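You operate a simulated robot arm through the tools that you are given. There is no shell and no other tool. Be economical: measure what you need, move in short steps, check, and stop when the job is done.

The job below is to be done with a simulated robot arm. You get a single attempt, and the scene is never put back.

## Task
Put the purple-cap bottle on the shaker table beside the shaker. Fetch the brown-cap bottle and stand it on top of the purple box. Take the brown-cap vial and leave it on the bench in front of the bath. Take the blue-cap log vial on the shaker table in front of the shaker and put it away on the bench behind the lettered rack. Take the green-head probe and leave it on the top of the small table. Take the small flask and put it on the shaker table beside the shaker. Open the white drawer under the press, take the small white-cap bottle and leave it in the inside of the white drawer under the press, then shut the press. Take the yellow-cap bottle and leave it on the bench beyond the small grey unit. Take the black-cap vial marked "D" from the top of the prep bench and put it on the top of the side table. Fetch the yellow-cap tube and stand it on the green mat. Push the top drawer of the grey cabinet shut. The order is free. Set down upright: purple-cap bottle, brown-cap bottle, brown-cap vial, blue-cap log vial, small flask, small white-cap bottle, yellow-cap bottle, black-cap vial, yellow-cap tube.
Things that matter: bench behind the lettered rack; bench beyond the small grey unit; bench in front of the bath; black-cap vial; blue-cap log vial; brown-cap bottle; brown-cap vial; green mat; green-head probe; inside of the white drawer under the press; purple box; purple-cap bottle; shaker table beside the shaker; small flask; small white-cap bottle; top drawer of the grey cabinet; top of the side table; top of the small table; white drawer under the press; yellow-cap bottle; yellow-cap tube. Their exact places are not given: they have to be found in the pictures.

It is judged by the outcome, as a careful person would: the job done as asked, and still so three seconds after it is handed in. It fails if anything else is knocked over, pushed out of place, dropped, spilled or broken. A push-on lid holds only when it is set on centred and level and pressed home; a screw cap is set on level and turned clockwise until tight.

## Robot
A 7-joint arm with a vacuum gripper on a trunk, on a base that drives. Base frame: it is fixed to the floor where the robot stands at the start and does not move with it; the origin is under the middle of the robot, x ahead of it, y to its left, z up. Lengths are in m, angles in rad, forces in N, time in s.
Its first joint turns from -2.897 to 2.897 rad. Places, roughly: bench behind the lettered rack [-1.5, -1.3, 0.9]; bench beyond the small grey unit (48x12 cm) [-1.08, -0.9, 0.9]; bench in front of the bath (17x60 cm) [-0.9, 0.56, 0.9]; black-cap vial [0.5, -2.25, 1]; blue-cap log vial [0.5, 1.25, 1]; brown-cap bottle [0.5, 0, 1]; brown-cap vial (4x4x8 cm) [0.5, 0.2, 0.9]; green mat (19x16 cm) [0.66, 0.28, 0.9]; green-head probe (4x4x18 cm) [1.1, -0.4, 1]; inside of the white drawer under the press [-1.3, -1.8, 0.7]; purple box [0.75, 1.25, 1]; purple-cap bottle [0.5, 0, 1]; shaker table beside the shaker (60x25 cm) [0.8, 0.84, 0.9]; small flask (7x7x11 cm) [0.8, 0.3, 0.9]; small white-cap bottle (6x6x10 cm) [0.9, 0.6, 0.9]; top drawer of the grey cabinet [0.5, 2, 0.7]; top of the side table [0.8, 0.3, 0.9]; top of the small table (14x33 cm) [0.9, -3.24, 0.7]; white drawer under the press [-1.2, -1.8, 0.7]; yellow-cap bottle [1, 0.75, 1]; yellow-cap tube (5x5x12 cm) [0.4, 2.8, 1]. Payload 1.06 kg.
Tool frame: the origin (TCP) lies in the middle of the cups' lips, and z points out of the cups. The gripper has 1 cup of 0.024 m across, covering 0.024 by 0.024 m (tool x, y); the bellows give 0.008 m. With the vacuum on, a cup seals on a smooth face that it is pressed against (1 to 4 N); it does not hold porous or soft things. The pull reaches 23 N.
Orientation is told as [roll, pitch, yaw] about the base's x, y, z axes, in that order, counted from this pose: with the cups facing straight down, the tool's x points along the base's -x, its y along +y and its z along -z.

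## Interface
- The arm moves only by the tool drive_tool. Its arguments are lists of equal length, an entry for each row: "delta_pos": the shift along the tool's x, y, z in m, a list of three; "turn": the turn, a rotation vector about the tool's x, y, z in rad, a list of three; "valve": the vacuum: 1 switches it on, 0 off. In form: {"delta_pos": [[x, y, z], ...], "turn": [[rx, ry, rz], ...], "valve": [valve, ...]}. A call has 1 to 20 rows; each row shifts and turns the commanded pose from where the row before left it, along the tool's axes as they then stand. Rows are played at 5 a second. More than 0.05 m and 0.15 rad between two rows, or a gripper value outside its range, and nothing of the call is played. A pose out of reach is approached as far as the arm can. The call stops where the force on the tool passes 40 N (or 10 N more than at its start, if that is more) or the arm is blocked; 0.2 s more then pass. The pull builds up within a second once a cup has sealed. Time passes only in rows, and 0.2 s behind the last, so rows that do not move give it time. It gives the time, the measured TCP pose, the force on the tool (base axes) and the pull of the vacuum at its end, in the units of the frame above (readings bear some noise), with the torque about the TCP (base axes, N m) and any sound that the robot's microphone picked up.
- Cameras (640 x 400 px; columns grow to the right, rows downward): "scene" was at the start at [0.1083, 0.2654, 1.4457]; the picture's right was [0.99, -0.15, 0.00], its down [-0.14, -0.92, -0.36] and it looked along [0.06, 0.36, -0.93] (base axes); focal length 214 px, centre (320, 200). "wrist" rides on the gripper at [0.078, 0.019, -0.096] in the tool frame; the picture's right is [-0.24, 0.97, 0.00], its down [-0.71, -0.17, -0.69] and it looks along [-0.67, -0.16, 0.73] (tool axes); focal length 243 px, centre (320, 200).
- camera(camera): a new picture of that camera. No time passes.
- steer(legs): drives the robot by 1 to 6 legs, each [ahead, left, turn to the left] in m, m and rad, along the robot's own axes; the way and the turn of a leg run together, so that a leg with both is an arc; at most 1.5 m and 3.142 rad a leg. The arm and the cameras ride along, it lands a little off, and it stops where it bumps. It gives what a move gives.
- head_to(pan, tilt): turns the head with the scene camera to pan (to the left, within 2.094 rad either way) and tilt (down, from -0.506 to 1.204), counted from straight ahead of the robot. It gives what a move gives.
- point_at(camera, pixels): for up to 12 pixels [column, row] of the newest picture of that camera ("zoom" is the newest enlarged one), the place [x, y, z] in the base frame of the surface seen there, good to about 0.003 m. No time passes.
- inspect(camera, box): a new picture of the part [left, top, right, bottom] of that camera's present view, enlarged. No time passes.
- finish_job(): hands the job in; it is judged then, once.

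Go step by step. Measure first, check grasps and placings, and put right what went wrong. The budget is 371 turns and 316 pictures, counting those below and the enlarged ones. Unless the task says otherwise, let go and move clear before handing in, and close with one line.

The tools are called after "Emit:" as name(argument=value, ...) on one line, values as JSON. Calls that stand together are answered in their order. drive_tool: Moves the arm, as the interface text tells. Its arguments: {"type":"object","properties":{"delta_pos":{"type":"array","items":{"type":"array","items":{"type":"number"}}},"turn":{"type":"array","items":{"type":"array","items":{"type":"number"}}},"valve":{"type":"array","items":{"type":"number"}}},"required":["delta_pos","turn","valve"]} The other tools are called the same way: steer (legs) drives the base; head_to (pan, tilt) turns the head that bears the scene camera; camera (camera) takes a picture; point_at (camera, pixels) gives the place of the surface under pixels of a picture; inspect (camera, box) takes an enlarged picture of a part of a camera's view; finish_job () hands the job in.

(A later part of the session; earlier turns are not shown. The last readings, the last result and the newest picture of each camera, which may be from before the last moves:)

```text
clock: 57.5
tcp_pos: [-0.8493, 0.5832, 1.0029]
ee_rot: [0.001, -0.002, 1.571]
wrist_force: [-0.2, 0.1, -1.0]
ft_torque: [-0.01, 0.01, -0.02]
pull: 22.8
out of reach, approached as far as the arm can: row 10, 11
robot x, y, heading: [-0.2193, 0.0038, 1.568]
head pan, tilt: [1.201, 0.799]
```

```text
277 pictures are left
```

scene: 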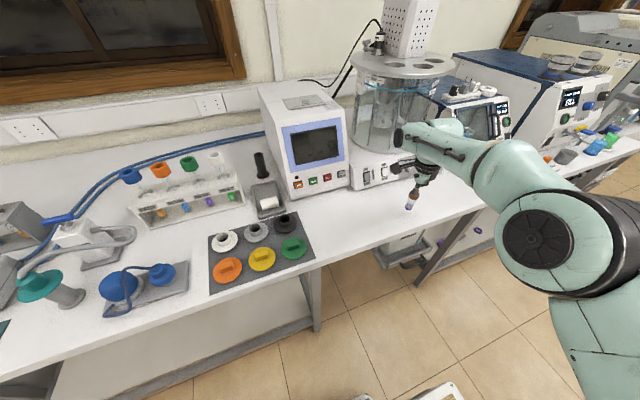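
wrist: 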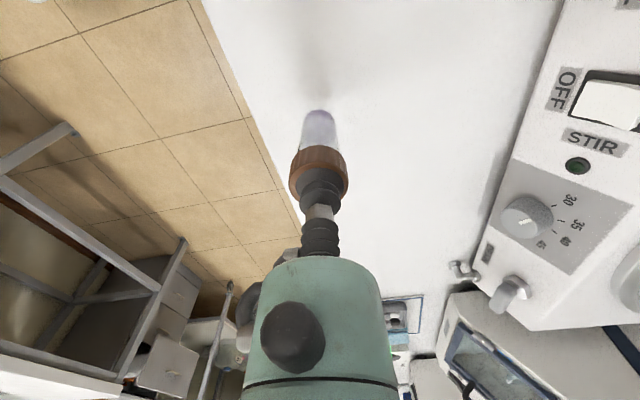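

The arm fell 5 cm short of the spot. I slide the base 5 cm to its left instead, which carries the arm along.

Emit:
steer(legs=[[0.03, 0.045, 0]])

Emit:
drive_tool(delta_pos=[[0, 0, 0.01], [0, 0, 0.006], [0, 0, 0.004], [0, 0, 0]], turn=[[0, 0, 0], [0, 0, 0], [0, 0, 0], [0, 0, 0]], valve=[1, 1, 1, 1])

Emit:
camera(camera="wrist")

```text
clock: 58.5
tcp_pos: [-0.8942, 0.6119, 1.003]
ee_rot: [0.0, 0.0, 1.57]
wrist_force: [0.4, 0.2, -0.1]
ft_torque: [-0.01, 0.0, 0.04]
pull: 23.5
robot x, y, heading: [-0.2637, 0.0281, 1.571]
head pan, tilt: [1.201, 0.799]
```

```text
clock: 59.5
tcp_pos: [-0.8943, 0.6124, 0.9838]
ee_rot: [0.0, -0.001, 1.57]
wrist_force: [0.5, 0.4, 0.2]
ft_torque: [0.0, 0.02, -0.01]
pull: 23.4
robot x, y, heading: [-0.262, 0.032, 1.564]
head pan, tilt: [1.201, 0.799]
```

```text
276 pictures are left
```

wrist: 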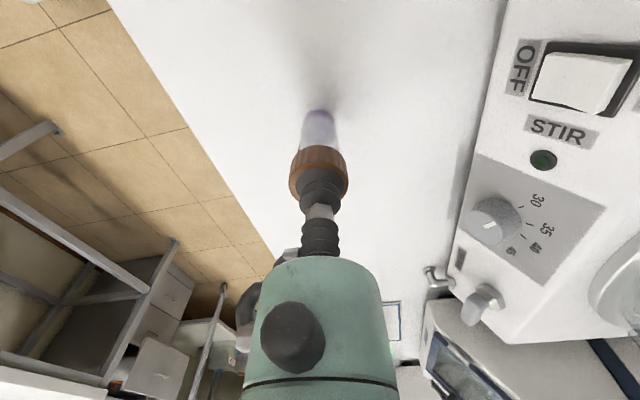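

Not touching yet at z 0.984. I step down until the force rises.

Emit:
drive_tool(delta_pos=[[0, 0, 0.003], [0, 0, 0.003], [0, 0, 0]], turn=[[0, 0, 0], [0, 0, 0], [0, 0, 0]], valve=[1, 1, 1])

```text
clock: 60.3
tcp_pos: [-0.8939, 0.612, 0.9772]
ee_rot: [0.0, -0.001, 1.572]
wrist_force: [0.6, -0.2, 0.2]
ft_torque: [0.0, -0.01, -0.03]
pull: 23.6
robot x, y, heading: [-0.2636, 0.0315, 1.575]
head pan, tilt: [1.201, 0.799]
```

Emit:
drive_tool(delta_pos=[[0, 0, 0.002], [0, 0, 0.002], [0, 0, 0]], turn=[[0, 0, 0], [0, 0, 0], [0, 0, 0]], valve=[1, 1, 1])

Emit:
inspect(camera="wrist", box=[240, 60, 400, 160])

```text
clock: 61.1
tcp_pos: [-0.8939, 0.6131, 0.9746]
ee_rot: [0.002, 0.001, 1.573]
wrist_force: [0.1, -0.5, 3.8]
ft_torque: [-0.03, 0.01, 0.01]
pull: 23.0
robot x, y, heading: [-0.2616, 0.0339, 1.572]
head pan, tilt: [1.201, 0.799]
```

```text
4.00 times, centred on (320, 110) of wrist
```

zoom: 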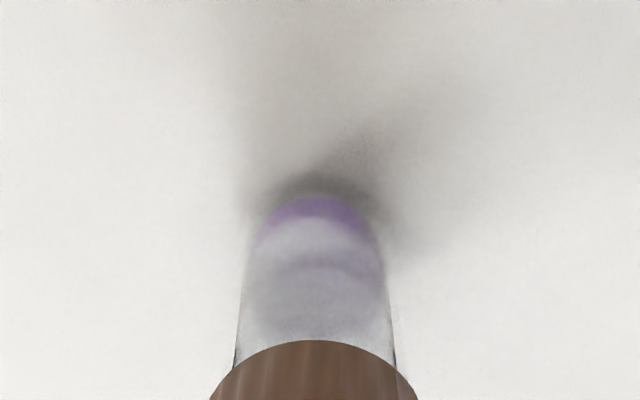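

The vial now stands on the bench (3.8 N contact). I release and raise.

Emit:
drive_tool(delta_pos=[[0, 0, 0], [0, 0, 0], [0, 0, 0], [0, 0, -0.005], [0, 0, -0.03], [0, 0, -0.05], [0, 0, -0.05], [0, 0, -0.05], [0, 0, -0.02]], turn=[[0, 0, 0], [0, 0, 0], [0, 0, 0], [0, 0, 0], [0, 0, 0], [0, 0, 0], [0, 0, 0], [0, 0, 0], [0, 0, 0]], valve=[0, 0, 0, 0, 0, 0, 0, 0, 0])

Emit:
camera(camera="wrist")

```text
clock: 63.1
tcp_pos: [-0.8948, 0.613, 1.1792]
ee_rot: [-0.001, 0.002, 1.57]
wrist_force: [-0.1, -0.3, -0.2]
ft_torque: [0.06, 0.0, 0.0]
pull: 0.0
robot x, y, heading: [-0.2616, 0.0308, 1.571]
head pan, tilt: [1.201, 0.799]
```

```text
274 pictures are left
```

wrist: 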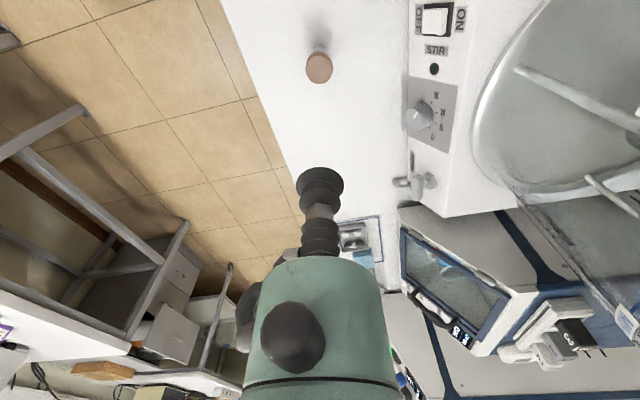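

The vial stands at (-0.894,0.613). I stow the arm and turn the robot back to face the side table.

Emit:
drive_tool(delta_pos=[[0.0325, -0.0359, 0], [0.0325, -0.0359, 0], [0.0325, -0.0359, 0], [0.0325, -0.0359, 0], [0.0325, -0.0359, 0], [0.0325, -0.0359, 0], [0.0325, -0.0359, 0], [0.0325, -0.0359, 0], [0.0325, -0.0359, 0]], turn=[[0, 0, 0], [0, 0, 0], [0, 0, 0], [0, 0, 0], [0, 0, 0], [0, 0, 0], [0, 0, 0], [0, 0, 0], [0, 0, 0]], valve=[0, 0, 0, 0, 0, 0, 0, 0, 0])

Emit:
steer(legs=[[-0.03, -0.05, 0], [0, 0, -1.5708], [-0.07, 0, 0]])

```text
clock: 65.1
tcp_pos: [-0.5723, 0.3197, 1.1765]
ee_rot: [0.001, -0.001, 1.572]
wrist_force: [-0.1, 0.2, 0.8]
ft_torque: [-0.05, -0.03, -0.03]
pull: 0.1
robot x, y, heading: [-0.265, 0.0293, 1.573]
head pan, tilt: [1.201, 0.799]
```

```text
clock: 70.5
tcp_pos: [0.0096, 0.3074, 1.1777]
ee_rot: [0.001, 0.0, -0.012]
wrist_force: [0.1, -0.5, 0.6]
ft_torque: [0.04, -0.01, 0.01]
pull: 0.1
robot x, y, heading: [-0.2831, 0.0019, -0.012]
head pan, tilt: [1.201, 0.799]
```

I move the tool forward, then right to above the purple cap at (0.474,-0.092).

Emit:
drive_tool(delta_pos=[[-0.0464, -0.0131, 0], [-0.0464, -0.0131, 0], [-0.0464, -0.0131, 0], [-0.0464, -0.0131, 0], [-0.0464, -0.0131, 0], [-0.0464, -0.0131, 0], [-0.0464, -0.0131, 0], [-0.0464, -0.0131, 0], [-0.0464, -0.0131, 0], [-0.0464, -0.0131, 0], [0, -0.0439, 0.008], [0, -0.0439, 0.008], [0, -0.0439, 0.008], [0, -0.0439, 0.008], [0, -0.0439, 0.008], [0, -0.0439, 0.008], [0, 0, 0]], turn=[[0, 0, 0], [0, 0, 0], [0, 0, 0], [0, 0, 0], [0, 0, 0], [0, 0, 0], [0, 0, 0], [0, 0, 0], [0, 0, 0], [0, 0, 0], [0, 0, 0], [0, 0, 0], [0, 0, 0], [0, 0, 0], [0, 0, 0], [0, 0, 0], [0, 0, 0]], valve=[0, 0, 0, 0, 0, 0, 0, 0, 0, 0, 0, 0, 0, 0, 0, 0, 0])

Emit:
camera(camera="wrist")

```text
clock: 74.1
tcp_pos: [0.4692, -0.0924, 1.1297]
ee_rot: [0.0, 0.0, -0.012]
wrist_force: [0.3, 0.2, -0.5]
ft_torque: [0.02, 0.05, 0.01]
pull: 0.0
robot x, y, heading: [-0.2846, -0.001, -0.012]
head pan, tilt: [1.201, 0.799]
```

```text
273 pictures are left
```

wrist: 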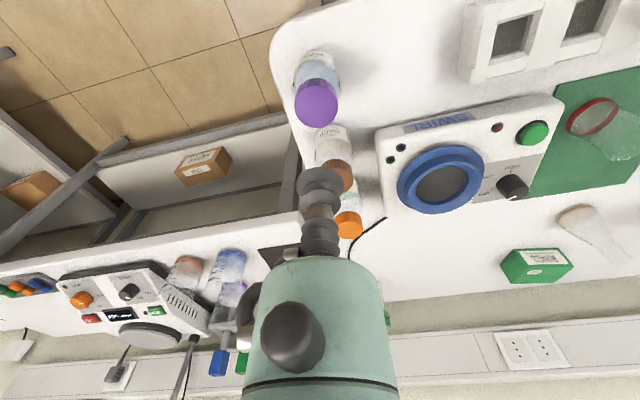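

I measure the purple cap's rim to centre it.

Emit:
point_at(camera="wrist", pixels=[[317, 105], [317, 86], [317, 122], [299, 105], [335, 105]])

Emit:
inspect(camera="wrist", box=[240, 40, 400, 140])

```text
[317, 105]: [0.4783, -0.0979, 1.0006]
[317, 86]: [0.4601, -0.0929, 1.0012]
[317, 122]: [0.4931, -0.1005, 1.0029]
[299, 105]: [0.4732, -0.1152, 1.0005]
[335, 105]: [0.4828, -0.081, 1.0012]
```

```text
4.00 times, centred on (320, 90) of wrist
```

zoom: 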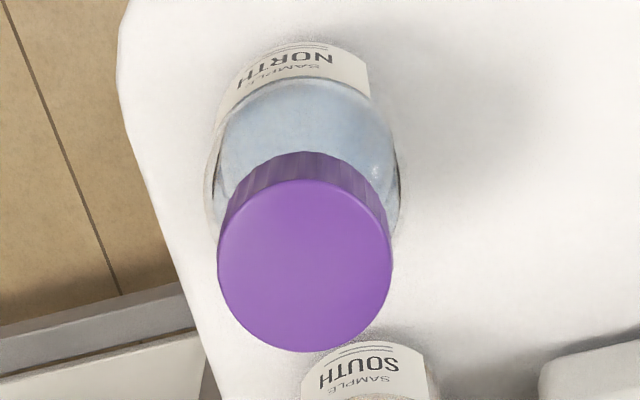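

The cap centre is (0.478,-0.098,1.001). I shift and descend with vacuum.

Emit:
drive_tool(delta_pos=[[-0.009, -0.006, 0.04], [0, 0, 0.05], [0, 0, 0.03], [0, 0, 0.008], [0, 0, 0.004], [0, 0, 0], [0, 0, 0], [0, 0, 0]], turn=[[0, 0, 0], [0, 0, 0], [0, 0, 0], [0, 0, 0], [0, 0, 0], [0, 0, 0], [0, 0, 0], [0, 0, 0]], valve=[0, 0, 1, 1, 1, 1, 1, 1])

```text
clock: 75.9
tcp_pos: [0.478, -0.0989, 0.9974]
ee_rot: [0.001, 0.001, -0.01]
wrist_force: [-0.5, -0.4, 7.4]
ft_torque: [0.02, 0.08, -0.01]
pull: 22.6
robot x, y, heading: [-0.2822, -0.0019, -0.009]
head pan, tilt: [1.201, 0.799]
```

Sealed at 22.6 N. I lift to z 1.2, then drive left along the table toward the shaker.

Emit:
drive_tool(delta_pos=[[0, 0, -0.01], [0, 0, -0.03], [0, 0, -0.05], [0, 0, -0.05], [0, 0, -0.05], [0, 0, -0.02], [0, 0, 0]], turn=[[0, 0, 0], [0, 0, 0], [0, 0, 0], [0, 0, 0], [0, 0, 0], [0, 0, 0], [0, 0, 0]], valve=[1, 1, 1, 1, 1, 1, 1])

Emit:
camera(camera="wrist")

```text
clock: 77.5
tcp_pos: [0.4778, -0.0979, 1.208]
ee_rot: [0.0, -0.001, -0.011]
wrist_force: [0.7, -0.3, -2.1]
ft_torque: [0.02, 0.05, 0.0]
pull: 23.3
robot x, y, heading: [-0.2835, 0.0003, -0.012]
head pan, tilt: [1.201, 0.799]
```

```text
271 pictures are left
```

wrist: 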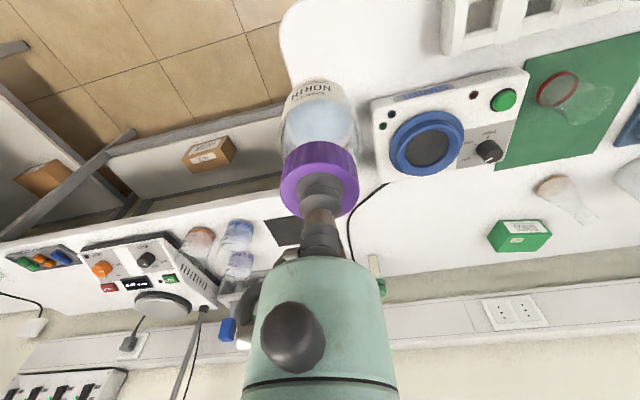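

Emit:
steer(legs=[[0, 0, 0.011], [0, 0.95, 0], [0.07, 0, 0]])

Emit:
camera(camera="wrist")

```text
clock: 83.4
tcp_pos: [0.5494, 0.8611, 1.2076]
ee_rot: [0.0, 0.0, -0.001]
wrist_force: [-0.5, 0.1, -2.6]
ft_torque: [-0.01, 0.02, 0.02]
pull: 23.5
robot x, y, heading: [-0.2139, 0.9505, 0.001]
head pan, tilt: [1.201, 0.799]
```

```text
270 pictures are left
```

wrist: 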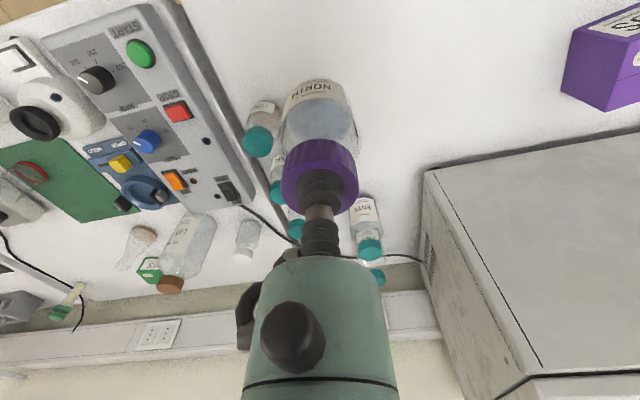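

The spot below (0.55,0.86) is free. I check the table height and lower.

Emit:
point_at(camera="wrist", pixels=[[400, 100], [420, 140], [262, 135], [365, 245], [320, 60], [612, 50]])

Emit:
drive_tool(delta_pos=[[-0.01, 0, 0.05], [0, 0, 0.05], [0, 0, 0.05], [0, 0, 0.03], [0, 0, 0.01], [0, 0, 0]], turn=[[0, 0, 0], [0, 0, 0], [0, 0, 0], [0, 0, 0], [0, 0, 0], [0, 0, 0]], valve=[1, 1, 1, 1, 1, 1])

Emit:
camera(camera="wrist")

```text
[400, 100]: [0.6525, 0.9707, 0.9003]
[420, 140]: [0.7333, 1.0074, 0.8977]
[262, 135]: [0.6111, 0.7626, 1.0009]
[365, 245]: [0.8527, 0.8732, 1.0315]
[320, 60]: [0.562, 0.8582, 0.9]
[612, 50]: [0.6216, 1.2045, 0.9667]
```

```text
refused: row 1 steps farther than a row can; nothing moved
```

```text
269 pictures are left
```

wrist: 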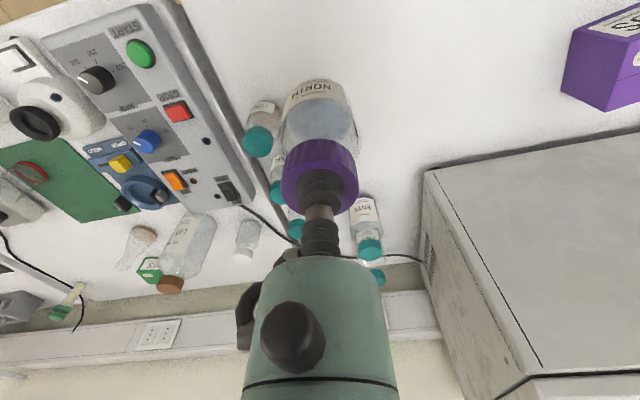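

The table is at z 0.90. I lower to about 1 cm above contact.

Emit:
drive_tool(delta_pos=[[-0.01, 0, 0], [0, 0, 0.05], [0, 0, 0.05], [0, 0, 0.05], [0, 0, 0.04], [0, 0, 0.01], [0, 0, 0]], turn=[[0, 0, 0], [0, 0, 0], [0, 0, 0], [0, 0, 0], [0, 0, 0], [0, 0, 0], [0, 0, 0]], valve=[1, 1, 1, 1, 1, 1, 1])

Emit:
drive_tool(delta_pos=[[0, 0, 0.004], [0, 0, 0.003], [0, 0, 0.002], [0, 0, 0]], turn=[[0, 0, 0], [0, 0, 0], [0, 0, 0], [0, 0, 0]], valve=[1, 1, 1, 1])

```text
clock: 85.0
tcp_pos: [0.5603, 0.8604, 1.0072]
ee_rot: [0.0, 0.001, -0.001]
wrist_force: [-0.9, 0.9, -2.0]
ft_torque: [0.03, 0.02, 0.02]
pull: 22.9
robot x, y, heading: [-0.2119, 0.9544, -0.007]
head pan, tilt: [1.201, 0.799]
```

```text
clock: 86.0
tcp_pos: [0.5595, 0.8606, 0.9995]
ee_rot: [0.0, -0.001, 0.001]
wrist_force: [-4.3, 1.0, 13.7]
ft_torque: [-0.01, 0.03, 0.03]
pull: 22.4
robot x, y, heading: [-0.2123, 0.9559, 0.002]
head pan, tilt: [1.201, 0.799]
```

Contact (13.7 N). I ease off a bit, release and rise.

Emit:
drive_tool(delta_pos=[[0, 0, -0.002], [0, 0, 0], [0, 0, 0], [0, 0, 0], [0, 0, -0.005], [0, 0, -0.03], [0, 0, -0.05], [0, 0, -0.05], [0, 0, -0.05]], turn=[[0, 0, 0], [0, 0, 0], [0, 0, 0], [0, 0, 0], [0, 0, 0], [0, 0, 0], [0, 0, 0], [0, 0, 0], [0, 0, 0]], valve=[1, 0, 0, 0, 0, 0, 0, 0, 0])

Emit:
camera(camera="wrist")

```text
clock: 88.0
tcp_pos: [0.5604, 0.8611, 1.1848]
ee_rot: [0.0, 0.0, -0.001]
wrist_force: [1.3, -0.6, -0.1]
ft_torque: [0.02, 0.03, 0.02]
pull: 0.0
robot x, y, heading: [-0.2124, 0.9542, -0.001]
head pan, tilt: [1.201, 0.799]
```

```text
268 pictures are left
```

wrist: 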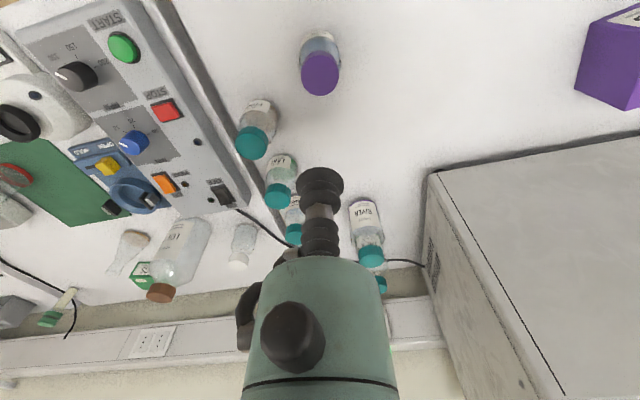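

The purple-cap bottle stands well. I drive right to the brown-cap bottle at (0.566,-0.093).

Emit:
steer(legs=[[0, -0.953, 0]])

Emit:
camera(camera="wrist")

```text
clock: 93.0
tcp_pos: [0.5589, -0.0959, 1.1857]
ee_rot: [-0.001, 0.0, -0.003]
wrist_force: [0.5, 0.1, -0.7]
ft_torque: [0.0, -0.02, -0.01]
pull: 0.0
robot x, y, heading: [-0.2165, 0.0018, -0.002]
head pan, tilt: [1.201, 0.799]
```

```text
267 pictures are left
```

wrist: 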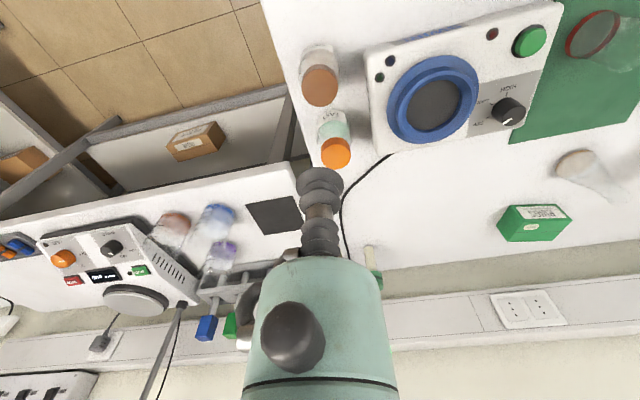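

Emit:
point_at(camera="wrist", pixels=[[320, 87], [320, 70], [320, 103], [305, 87], [336, 87], [335, 154]])

Emit:
inspect(camera="wrist", box=[240, 40, 400, 140])

```text
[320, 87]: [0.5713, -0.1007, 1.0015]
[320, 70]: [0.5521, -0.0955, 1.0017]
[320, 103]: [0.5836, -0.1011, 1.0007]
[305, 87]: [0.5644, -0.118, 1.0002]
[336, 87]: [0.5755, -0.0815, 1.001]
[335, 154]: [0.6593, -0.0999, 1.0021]
```

```text
4.00 times, centred on (320, 90) of wrist
```

zoom: 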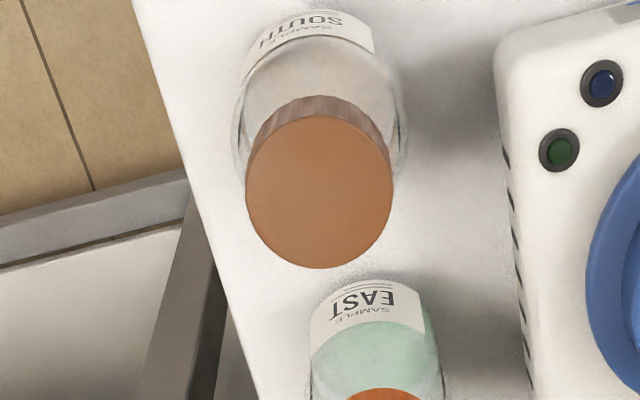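

Cap centre (0.571,-0.100,1.001). I shift and descend.

Emit:
drive_tool(delta_pos=[[-0.011, -0.004, 0.03], [0, 0, 0.05], [0, 0, 0.05], [0, 0, 0.04], [0, 0, 0.01], [0, 0, 0.007], [0, 0, 0], [0, 0, 0], [0, 0, 0]], turn=[[0, 0, 0], [0, 0, 0], [0, 0, 0], [0, 0, 0], [0, 0, 0], [0, 0, 0], [0, 0, 0], [0, 0, 0], [0, 0, 0]], valve=[0, 0, 0, 1, 1, 1, 1, 1, 1])

```text
clock: 95.0
tcp_pos: [0.5689, -0.1002, 0.9979]
ee_rot: [-0.001, 0.0, -0.003]
wrist_force: [-0.6, 0.5, 6.4]
ft_torque: [-0.03, -0.02, 0.02]
pull: 22.9
robot x, y, heading: [-0.2146, 0.0017, -0.003]
head pan, tilt: [1.201, 0.799]
```

Sealed. I lift to z 1.23 and drive left to the purple box.

Emit:
drive_tool(delta_pos=[[0, 0, -0.01], [0, 0, -0.03], [0, 0, -0.05], [0, 0, -0.05], [0, 0, -0.05], [0, 0, -0.05], [0, 0, 0]], turn=[[0, 0, 0], [0, 0, 0], [0, 0, 0], [0, 0, 0], [0, 0, 0], [0, 0, 0], [0, 0, 0]], valve=[1, 1, 1, 1, 1, 1, 1])

Emit:
steer(legs=[[0, 1.3, 0]])

Emit:
camera(camera="wrist")

```text
clock: 96.6
tcp_pos: [0.5695, -0.1004, 1.2379]
ee_rot: [0.0, -0.002, -0.004]
wrist_force: [0.2, 0.1, -1.3]
ft_torque: [0.0, 0.06, -0.02]
pull: 23.1
robot x, y, heading: [-0.2143, 0.0007, -0.005]
head pan, tilt: [1.201, 0.799]
```

```text
clock: 103.1
tcp_pos: [0.5736, 1.1984, 1.2383]
ee_rot: [-0.001, 0.0, -0.004]
wrist_force: [-0.3, -0.8, -2.4]
ft_torque: [-0.02, 0.05, 0.0]
pull: 22.6
robot x, y, heading: [-0.2102, 1.2944, -0.002]
head pan, tilt: [1.201, 0.799]
```

```text
265 pictures are left
```

wrist: 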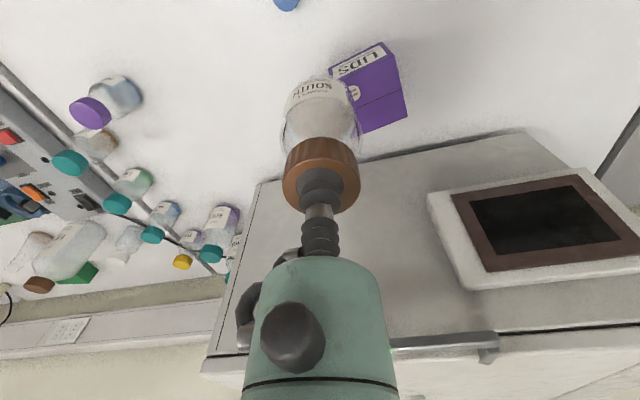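

The box is at (370,95). I enlarge and measure its top.

Emit:
inspect(camera="wrist", box=[280, 20, 440, 150])

Emit:
point_at(camera="wrist", pixels=[[355, 60], [378, 88], [366, 118], [390, 75], [398, 105], [402, 116], [372, 128], [358, 105], [334, 71], [384, 47], [430, 80]])

```text
3.08 times, centred on (360, 85) of wrist
```

zoom: 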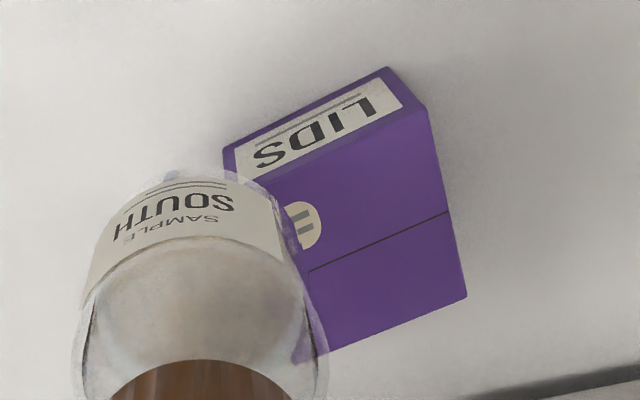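

```text
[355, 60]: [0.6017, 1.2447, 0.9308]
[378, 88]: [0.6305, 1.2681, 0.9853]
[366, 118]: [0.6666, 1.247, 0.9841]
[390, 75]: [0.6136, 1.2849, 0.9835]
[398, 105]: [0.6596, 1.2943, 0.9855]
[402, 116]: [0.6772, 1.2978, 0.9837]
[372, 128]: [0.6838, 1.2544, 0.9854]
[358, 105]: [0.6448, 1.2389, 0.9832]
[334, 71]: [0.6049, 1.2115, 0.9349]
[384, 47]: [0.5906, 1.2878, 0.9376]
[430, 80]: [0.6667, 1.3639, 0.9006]
```

The box top (z 0.985) is centred near (0.644,1.260). I check the shaker's front edge for clearance.

Emit:
point_at(camera="wrist", pixels=[[400, 152], [420, 160], [350, 175], [500, 135], [420, 200], [460, 145], [265, 190]])

Emit:
drive_tool(delta_pos=[[-0.0352, 0.0308, 0], [-0.0352, 0.0308, 0], [0, 0, 0]], turn=[[0, 0, 0], [0, 0, 0], [0, 0, 0]], valve=[1, 1, 1])

Emit:
camera(camera="wrist")

```text
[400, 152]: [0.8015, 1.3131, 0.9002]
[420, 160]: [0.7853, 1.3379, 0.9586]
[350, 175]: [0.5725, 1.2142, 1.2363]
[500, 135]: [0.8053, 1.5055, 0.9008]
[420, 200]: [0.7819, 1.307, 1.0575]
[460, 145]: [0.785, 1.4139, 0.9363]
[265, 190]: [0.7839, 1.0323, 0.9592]
```

```text
clock: 103.9
tcp_pos: [0.6455, 1.26, 1.2366]
ee_rot: [0.0, 0.0, -0.005]
wrist_force: [0.2, -0.4, -2.5]
ft_torque: [0.01, 0.01, 0.04]
pull: 22.8
robot x, y, heading: [-0.2083, 1.2957, -0.008]
head pan, tilt: [1.201, 0.799]
```

```text
263 pictures are left
```

wrist: 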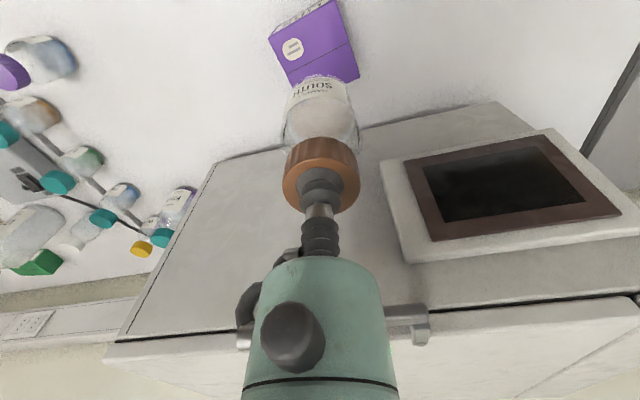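

Clearance to the shaker (x 0.785) is fine. I re-measure the box top from here.

Emit:
inspect(camera="wrist", box=[240, 0, 400, 100])

Emit:
point_at(camera="wrist", pixels=[[274, 42], [338, 12], [357, 75], [292, 82], [316, 50], [300, 30], [325, 60]])

```text
4.00 times, centred on (320, 50) of wrist
```

zoom: 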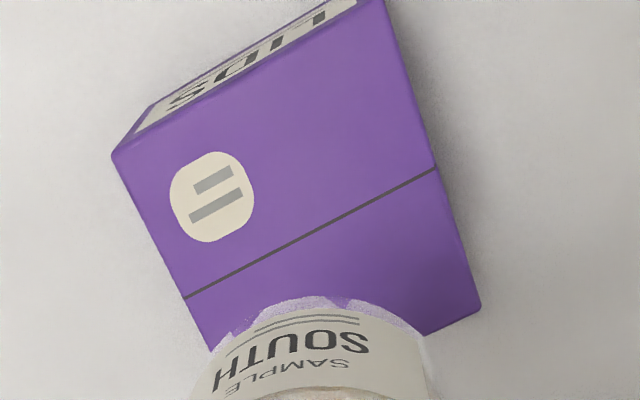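

```text
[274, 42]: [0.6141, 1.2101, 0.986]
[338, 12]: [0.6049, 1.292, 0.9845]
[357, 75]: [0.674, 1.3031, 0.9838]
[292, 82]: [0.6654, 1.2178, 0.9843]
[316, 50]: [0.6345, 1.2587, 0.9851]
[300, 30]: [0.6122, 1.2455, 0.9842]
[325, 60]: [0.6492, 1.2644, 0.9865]
```

The box top's middle is about (0.643,1.256). I lower the bottle onto it.

Emit:
drive_tool(delta_pos=[[0.002, -0.004, 0.03], [0, 0, 0.05], [0, 0, 0.05], [0, 0, 0.015], [0, 0, 0.004], [0, 0, 0]], turn=[[0, 0, 0], [0, 0, 0], [0, 0, 0], [0, 0, 0], [0, 0, 0], [0, 0, 0]], valve=[1, 1, 1, 1, 1, 1])

Emit:
drive_tool(delta_pos=[[0, 0, 0.002], [0, 0, 0.002], [0, 0, 0]], turn=[[0, 0, 0], [0, 0, 0], [0, 0, 0]], valve=[1, 1, 1])

```text
clock: 105.3
tcp_pos: [0.6418, 1.2553, 1.0886]
ee_rot: [0.0, -0.001, -0.004]
wrist_force: [0.6, -0.7, -2.1]
ft_torque: [0.01, 0.02, -0.01]
pull: 23.0
robot x, y, heading: [-0.2096, 1.2981, -0.004]
head pan, tilt: [1.201, 0.799]
```

```text
clock: 106.1
tcp_pos: [0.6431, 1.2551, 1.0854]
ee_rot: [0.001, -0.002, -0.003]
wrist_force: [-2.3, -0.6, 13.8]
ft_torque: [0.03, 0.01, 0.0]
pull: 23.1
robot x, y, heading: [-0.2102, 1.2984, -0.0]
head pan, tilt: [1.201, 0.799]
```

Emit:
drive_tool(delta_pos=[[0, 0, -0.002], [0, 0, 0], [0, 0, 0], [0, 0, 0], [0, 0, -0.005], [0, 0, -0.03], [0, 0, -0.05], [0, 0, -0.05]], turn=[[0, 0, 0], [0, 0, 0], [0, 0, 0], [0, 0, 0], [0, 0, 0], [0, 0, 0], [0, 0, 0], [0, 0, 0]], valve=[1, 0, 0, 0, 0, 0, 0, 0])

Emit:
camera(camera="wrist")

```text
clock: 107.9
tcp_pos: [0.6424, 1.2558, 1.2205]
ee_rot: [0.0, 0.0, -0.004]
wrist_force: [-0.1, 0.4, -1.0]
ft_torque: [-0.01, 0.01, -0.05]
pull: 0.1
robot x, y, heading: [-0.2076, 1.3014, 0.0]
head pan, tilt: [1.201, 0.799]
```

```text
261 pictures are left
```

wrist: 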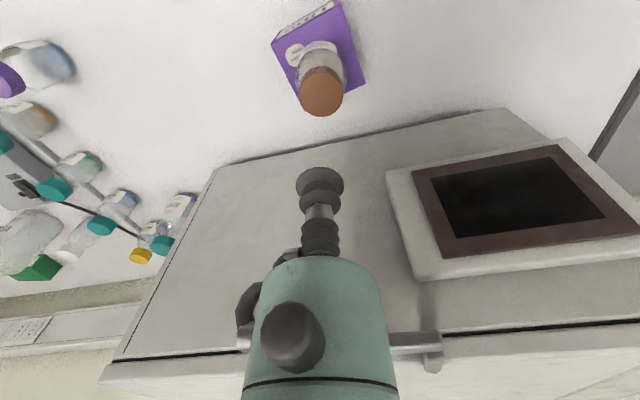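

The bottle stands centred on the box. Now I look left toward the grey cabinet and the yellow-cap tube.

Emit:
head_to(pan=0.9, tilt=0.7)

Emit:
camera(camera="scene")

Emit:
inspect(camera="scene", box=[150, 80, 470, 280])

```text
clock: 108.7
tcp_pos: [0.6412, 1.2557, 1.2203]
ee_rot: [-0.001, 0.0, -0.004]
wrist_force: [0.3, -0.8, -0.8]
ft_torque: [-0.02, 0.02, 0.02]
pull: 0.1
robot x, y, heading: [-0.2101, 1.2939, -0.001]
head pan, tilt: [0.901, 0.7]
```

```text
260 pictures are left
```

scene: 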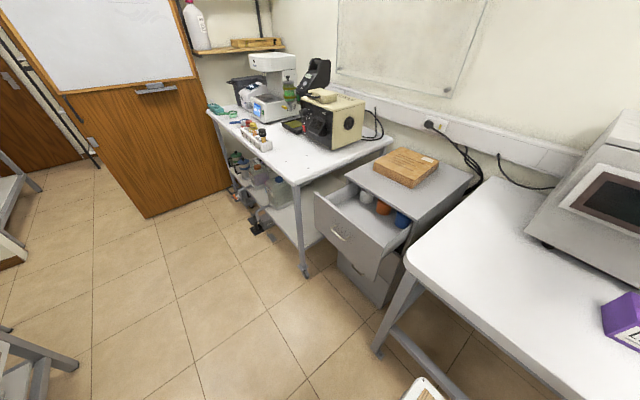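

```text
2.00 times, centred on (310, 180) of scene
```

zoom: 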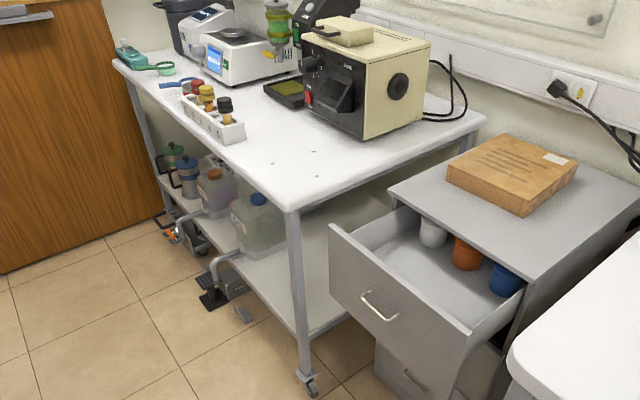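

The open drawer front is at (355,220). I measure it and the tube rack.

Emit:
point_at(camera="scene", pixels=[[314, 196], [383, 247], [345, 205], [320, 228], [368, 275], [342, 235], [370, 170], [350, 175], [448, 195], [405, 245], [253, 131], [262, 138]])

Emit:
inspect(camera="scene", box=[210, 80, 310, 160])

```text
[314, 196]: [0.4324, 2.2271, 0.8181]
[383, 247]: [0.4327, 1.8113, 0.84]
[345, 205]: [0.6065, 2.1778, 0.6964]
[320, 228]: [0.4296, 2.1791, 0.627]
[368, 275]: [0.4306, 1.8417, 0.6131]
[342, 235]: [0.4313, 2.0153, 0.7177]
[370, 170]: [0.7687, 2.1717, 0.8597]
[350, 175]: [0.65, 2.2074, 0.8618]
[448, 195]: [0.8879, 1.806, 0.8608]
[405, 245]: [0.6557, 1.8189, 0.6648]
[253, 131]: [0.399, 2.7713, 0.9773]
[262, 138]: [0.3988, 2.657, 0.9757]
```

```text
5.00 times, centred on (260, 120) of scene
```

zoom: 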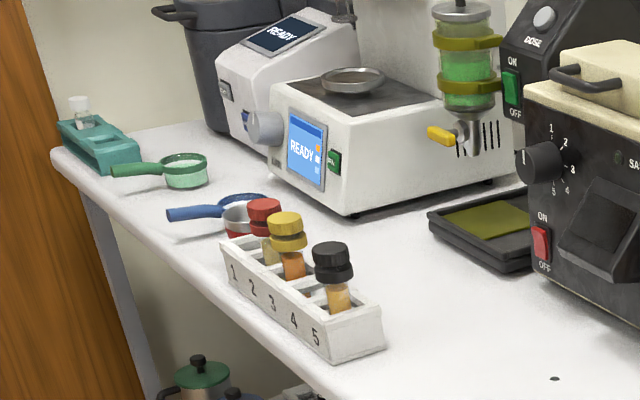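

The drawer front is the plane x≈0.43, y 1.80–2.23, z 0.60–0.83; the closed plane should be about x 0.65. I pull the arm back and drive left to face it.

Emit:
drive_tool(delta_pos=[[0.05, 0, 0], [0.05, 0, 0], [0.05, 0, 0], [0.05, 0, 0], [0.05, 0, 0]], turn=[[0, 0, 0], [0, 0, 0], [0, 0, 0], [0, 0, 0], [0, 0, 0]], valve=[0, 0, 0, 0, 0])

Emit:
steer(legs=[[0, 0.76, 0], [-0.15, 0, 0]])

Emit:
camera(camera="scene")

Emit:
camera(camera="wrist")

```text
clock: 109.9
tcp_pos: [0.3931, 1.2567, 1.2204]
ee_rot: [0.0, 0.004, -0.005]
wrist_force: [-1.0, 0.6, 0.4]
ft_torque: [-0.02, 0.01, -0.01]
pull: 0.0
robot x, y, heading: [-0.2054, 1.2971, 0.002]
head pan, tilt: [0.901, 0.7]
```

```text
clock: 115.0
tcp_pos: [0.2429, 2.0238, 1.2207]
ee_rot: [0.0, 0.0, -0.001]
wrist_force: [0.0, 0.9, 0.4]
ft_torque: [0.01, 0.02, 0.0]
pull: 0.0
robot x, y, heading: [-0.3593, 2.062, -0.0]
head pan, tilt: [0.901, 0.7]
```

```text
257 pictures are left
```

scene: 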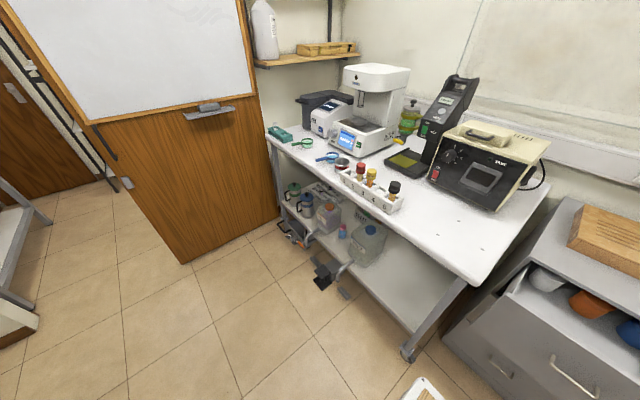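

```text
256 pictures are left
```

wrist: 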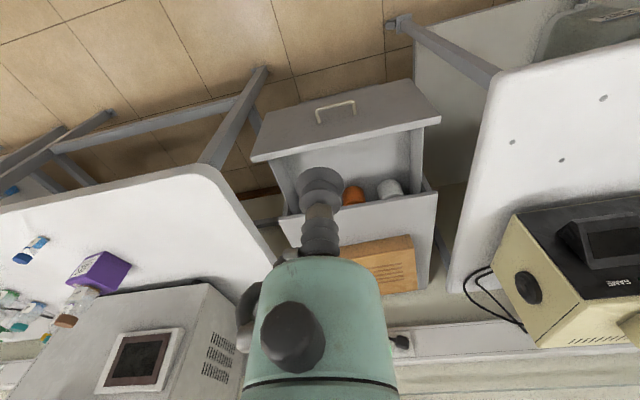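

Drawer is straight ahead. I bring the cup in front of the drawer front, then tilt the tool to point ahead.

Emit:
drive_tool(delta_pos=[[-0.03, 0, 0.03], [-0.03, 0, 0.03], [-0.03, 0, 0.03], [-0.01, 0, 0.04], [0, 0, 0.05], [0, 0, 0.05], [0, 0, 0.05], [0, 0, 0.05], [0, 0, 0]], turn=[[0, 0, 0], [0, 0, 0], [0, 0, 0], [0, 0, 0], [0, 0, 0], [0, 0, 0], [0, 0, 0], [0, 0, 0], [0, 0, 0]], valve=[0, 0, 0, 0, 0, 0, 0, 0, 0])

Emit:
drive_tool(delta_pos=[[0, 0, 0], [0, 0, 0], [0, 0, 0], [0, 0, 0], [0, 0, 0], [0, 0, 0], [0, 0, 0], [0, 0, 0], [0, 0, 0]], turn=[[0, -0.14, 0], [0, -0.14, 0], [0, -0.14, 0], [0, -0.14, 0], [0, -0.14, 0], [0, -0.14, 0], [0, -0.14, 0], [0, -0.14, 0], [0, 0, 0]], valve=[0, 0, 0, 0, 0, 0, 0, 0, 0])

Emit:
camera(camera="wrist")

```text
clock: 117.0
tcp_pos: [0.3427, 2.0243, 0.8886]
ee_rot: [0.0, 0.0, -0.002]
wrist_force: [0.2, 0.3, -0.4]
ft_torque: [-0.01, 0.01, -0.01]
pull: 0.0
robot x, y, heading: [-0.3579, 2.0641, -0.005]
head pan, tilt: [0.901, 0.7]
```

```text
clock: 119.0
tcp_pos: [0.3428, 2.0234, 0.8899]
ee_rot: [0.0, -1.121, -0.002]
wrist_force: [0.5, -0.2, -0.7]
ft_torque: [0.0, 0.02, 0.01]
pull: 0.1
robot x, y, heading: [-0.3598, 2.0591, -0.002]
head pan, tilt: [0.901, 0.7]
```

```text
255 pictures are left
```

wrist: 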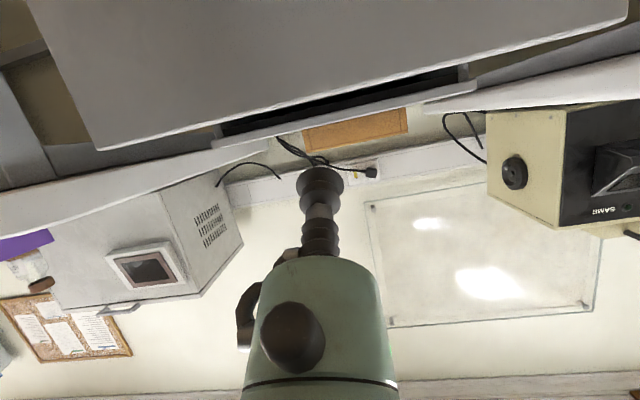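

Tilted to 1.12 rad. I lower to z 0.79 and move ahead to touch the drawer front.

Emit:
drive_tool(delta_pos=[[0.045, 0, 0.0218], [0.045, 0, 0.0218], [-0.0131, 0, 0.027], [-0.0131, 0, 0.027], [-0.0065, 0, 0.0135], [0, 0, 0]], turn=[[0, 0, 0], [0, 0, 0], [0, 0, 0], [0, 0, 0], [0, 0, 0], [0, 0, 0]], valve=[0, 0, 0, 0, 0, 0])

Emit:
camera(camera="wrist")

```text
clock: 120.4
tcp_pos: [0.4191, 2.0239, 0.7918]
ee_rot: [0.001, -1.118, -0.002]
wrist_force: [0.0, -0.5, -0.7]
ft_torque: [0.0, -0.02, 0.0]
pull: 0.1
robot x, y, heading: [-0.363, 2.0644, -0.003]
head pan, tilt: [0.901, 0.7]
```

```text
254 pictures are left
```

wrist: 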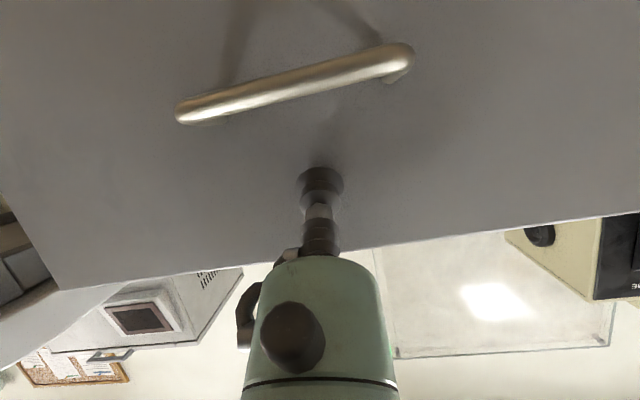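

The cup faces the drawer above the handle. I push steadily in +x.

Emit:
drive_tool(delta_pos=[[-0.0065, 0, 0.0135], [-0.0087, 0, 0.018], [-0.0087, 0, 0.018], [-0.0087, 0, 0.018], [-0.0087, 0, 0.018], [-0.0087, 0, 0.018], [-0.0087, 0, 0.018], [-0.0087, 0, 0.018], [-0.0087, 0, 0.018], [-0.0087, 0, 0.018], [0, 0, 0]], turn=[[0, 0, 0], [0, 0, 0], [0, 0, 0], [0, 0, 0], [0, 0, 0], [0, 0, 0], [0, 0, 0], [0, 0, 0], [0, 0, 0], [0, 0, 0], [0, 0, 0]], valve=[0, 0, 0, 0, 0, 0, 0, 0, 0, 0, 0])

Emit:
camera(camera="wrist")

```text
clock: 122.8
tcp_pos: [0.6153, 2.0226, 0.7901]
ee_rot: [0.001, -1.12, -0.002]
wrist_force: [-0.6, 0.3, 0.2]
ft_torque: [0.02, -0.02, 0.02]
pull: 0.0
robot x, y, heading: [-0.3588, 2.0628, -0.001]
head pan, tilt: [0.901, 0.7]
```

```text
253 pictures are left
```

wrist: 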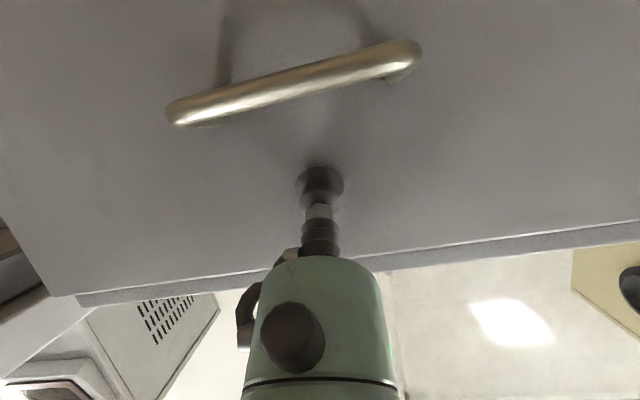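

Drawer moves easily. I continue gently until it stops.

Emit:
drive_tool(delta_pos=[[-0.0044, 0, 0.009], [-0.0044, 0, 0.009], [-0.0044, 0, 0.009], [-0.0044, 0, 0.009], [0, 0, 0]], turn=[[0, 0, 0], [0, 0, 0], [0, 0, 0], [0, 0, 0], [0, 0, 0]], valve=[0, 0, 0, 0, 0])

Emit:
camera(camera="wrist")

```text
clock: 123.7
tcp_pos: [0.638, 2.0218, 0.783]
ee_rot: [0.001, -1.102, -0.007]
wrist_force: [-10.6, 0.2, -2.8]
ft_torque: [-0.01, -0.23, -0.03]
pull: 0.1
robot x, y, heading: [-0.3617, 2.0636, -0.001]
head pan, tilt: [0.901, 0.7]
stopped in row 4: the force on the tool passed its limit at 47 N (the readings are from after the stop); the commanded pose is now the measured one
```

```text
252 pictures are left
```

wrist: 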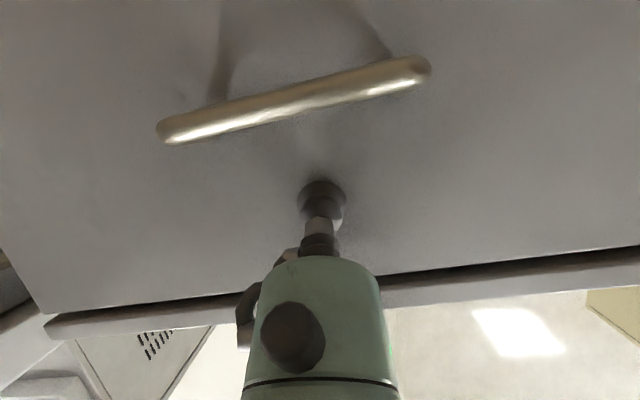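

It hit the stop hard, so it should be shut. I back away, tilt back and raise.

Emit:
drive_tool(delta_pos=[[0.02, 0, -0.04], [0.02, 0, -0.04], [0.02, 0, -0.04], [0.02, 0, -0.04], [0.02, 0, -0.04], [0.02, 0, -0.04], [0, 0, 0], [0, 0, 0], [0, 0, 0], [0, 0, 0], [0, 0, 0], [0, 0, 0], [0, 0, 0], [0, 0, 0], [0, 0, 0]], turn=[[0, 0, 0], [0, 0, 0], [0, 0, 0], [0, 0, 0], [0, 0, 0], [0, 0, 0], [0, 0.14, 0], [0, 0.14, 0], [0, 0.14, 0], [0, 0.14, 0], [0, 0.14, 0], [0, 0.14, 0], [0, 0.14, 0], [0, 0.122, 0], [0, 0, 0]], valve=[0, 0, 0, 0, 0, 0, 0, 0, 0, 0, 0, 0, 0, 0, 0])

Emit:
camera(camera="wrist")

```text
clock: 126.9
tcp_pos: [0.3704, 2.023, 0.7848]
ee_rot: [-0.001, -0.001, -0.004]
wrist_force: [0.2, -0.1, 0.2]
ft_torque: [-0.02, -0.01, 0.0]
pull: 0.0
robot x, y, heading: [-0.3606, 2.0624, -0.001]
head pan, tilt: [0.901, 0.7]
```

```text
251 pictures are left
```

wrist: 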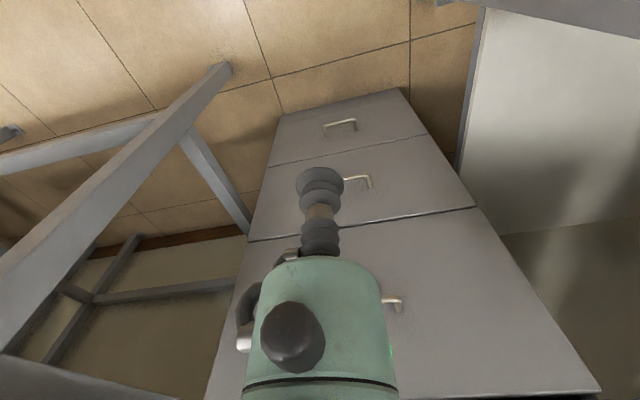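

Drawer fronts look flush. I raise the tool and check with the pictures.

Emit:
drive_tool(delta_pos=[[0, 0, -0.05], [0, 0, -0.05], [0, 0, -0.05], [0, 0, -0.05], [0, 0, -0.05], [0, 0, -0.05], [0, 0, -0.05], [0, 0, -0.05], [0, 0, 0]], turn=[[0, 0, 0], [0, 0, 0], [0, 0, 0], [0, 0, 0], [0, 0, 0], [0, 0, 0], [0, 0, 0], [0, 0, 0], [0, 0, 0]], valve=[0, 0, 0, 0, 0, 0, 0, 0, 0])

Emit:
camera(camera="wrist")

Emit:
camera(camera="scene")

Emit:
inspect(camera="scene", box=[310, 130, 450, 230])

Emit:
point_at(camera="scene", pixels=[[360, 169], [371, 176], [395, 187], [520, 380], [580, 370], [350, 190], [420, 200]])

```text
clock: 128.9
tcp_pos: [0.3694, 2.0239, 1.1849]
ee_rot: [0.002, -0.002, -0.003]
wrist_force: [-0.1, -0.7, 0.8]
ft_torque: [0.01, 0.02, -0.03]
pull: 0.0
robot x, y, heading: [-0.36, 2.0585, -0.002]
head pan, tilt: [0.901, 0.7]
```

```text
250 pictures are left
```

wrist: 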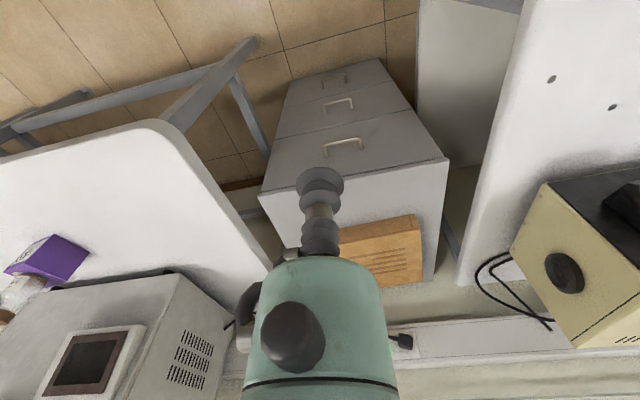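

```text
249 pictures are left
```

scene: 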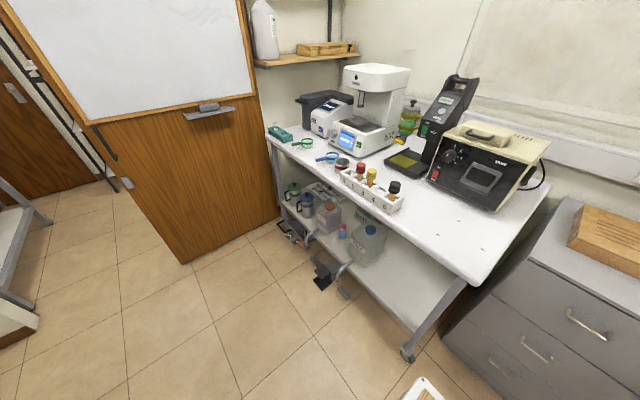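

```text
4.00 times, centred on (380, 180) of scene
```

zoom: 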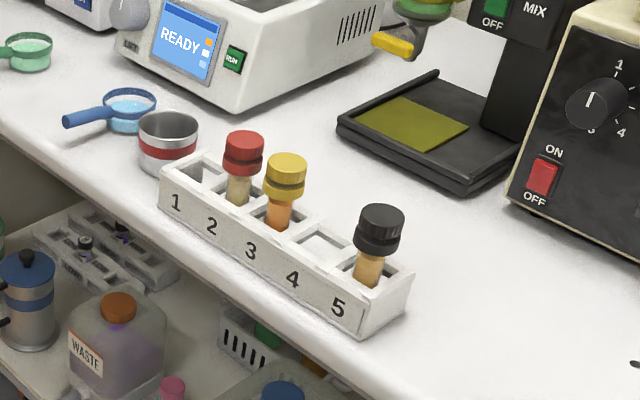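

```text
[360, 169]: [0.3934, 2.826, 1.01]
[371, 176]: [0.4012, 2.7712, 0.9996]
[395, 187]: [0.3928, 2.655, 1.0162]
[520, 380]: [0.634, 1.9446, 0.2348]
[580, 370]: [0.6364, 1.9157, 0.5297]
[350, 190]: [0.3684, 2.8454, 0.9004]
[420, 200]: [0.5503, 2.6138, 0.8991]
```

The drawer is shut, flush at x≈0.636. The yellow-cap tube is at (0.40,2.77), slot 3. I check the space to drive left.

Emit:
point_at(camera="scene", pixels=[[185, 262], [277, 215], [100, 130], [30, 320], [45, 222], [20, 305], [20, 190], [468, 285], [405, 350], [260, 110], [205, 106]])

```text
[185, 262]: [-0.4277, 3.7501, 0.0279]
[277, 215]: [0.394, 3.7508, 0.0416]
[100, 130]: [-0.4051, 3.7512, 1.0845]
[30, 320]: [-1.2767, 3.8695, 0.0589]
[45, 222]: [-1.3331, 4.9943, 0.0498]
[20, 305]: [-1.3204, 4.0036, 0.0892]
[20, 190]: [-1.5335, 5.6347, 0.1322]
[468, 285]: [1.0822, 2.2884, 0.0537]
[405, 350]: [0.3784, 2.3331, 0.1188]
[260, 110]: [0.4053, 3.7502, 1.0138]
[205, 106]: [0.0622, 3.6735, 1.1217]
```

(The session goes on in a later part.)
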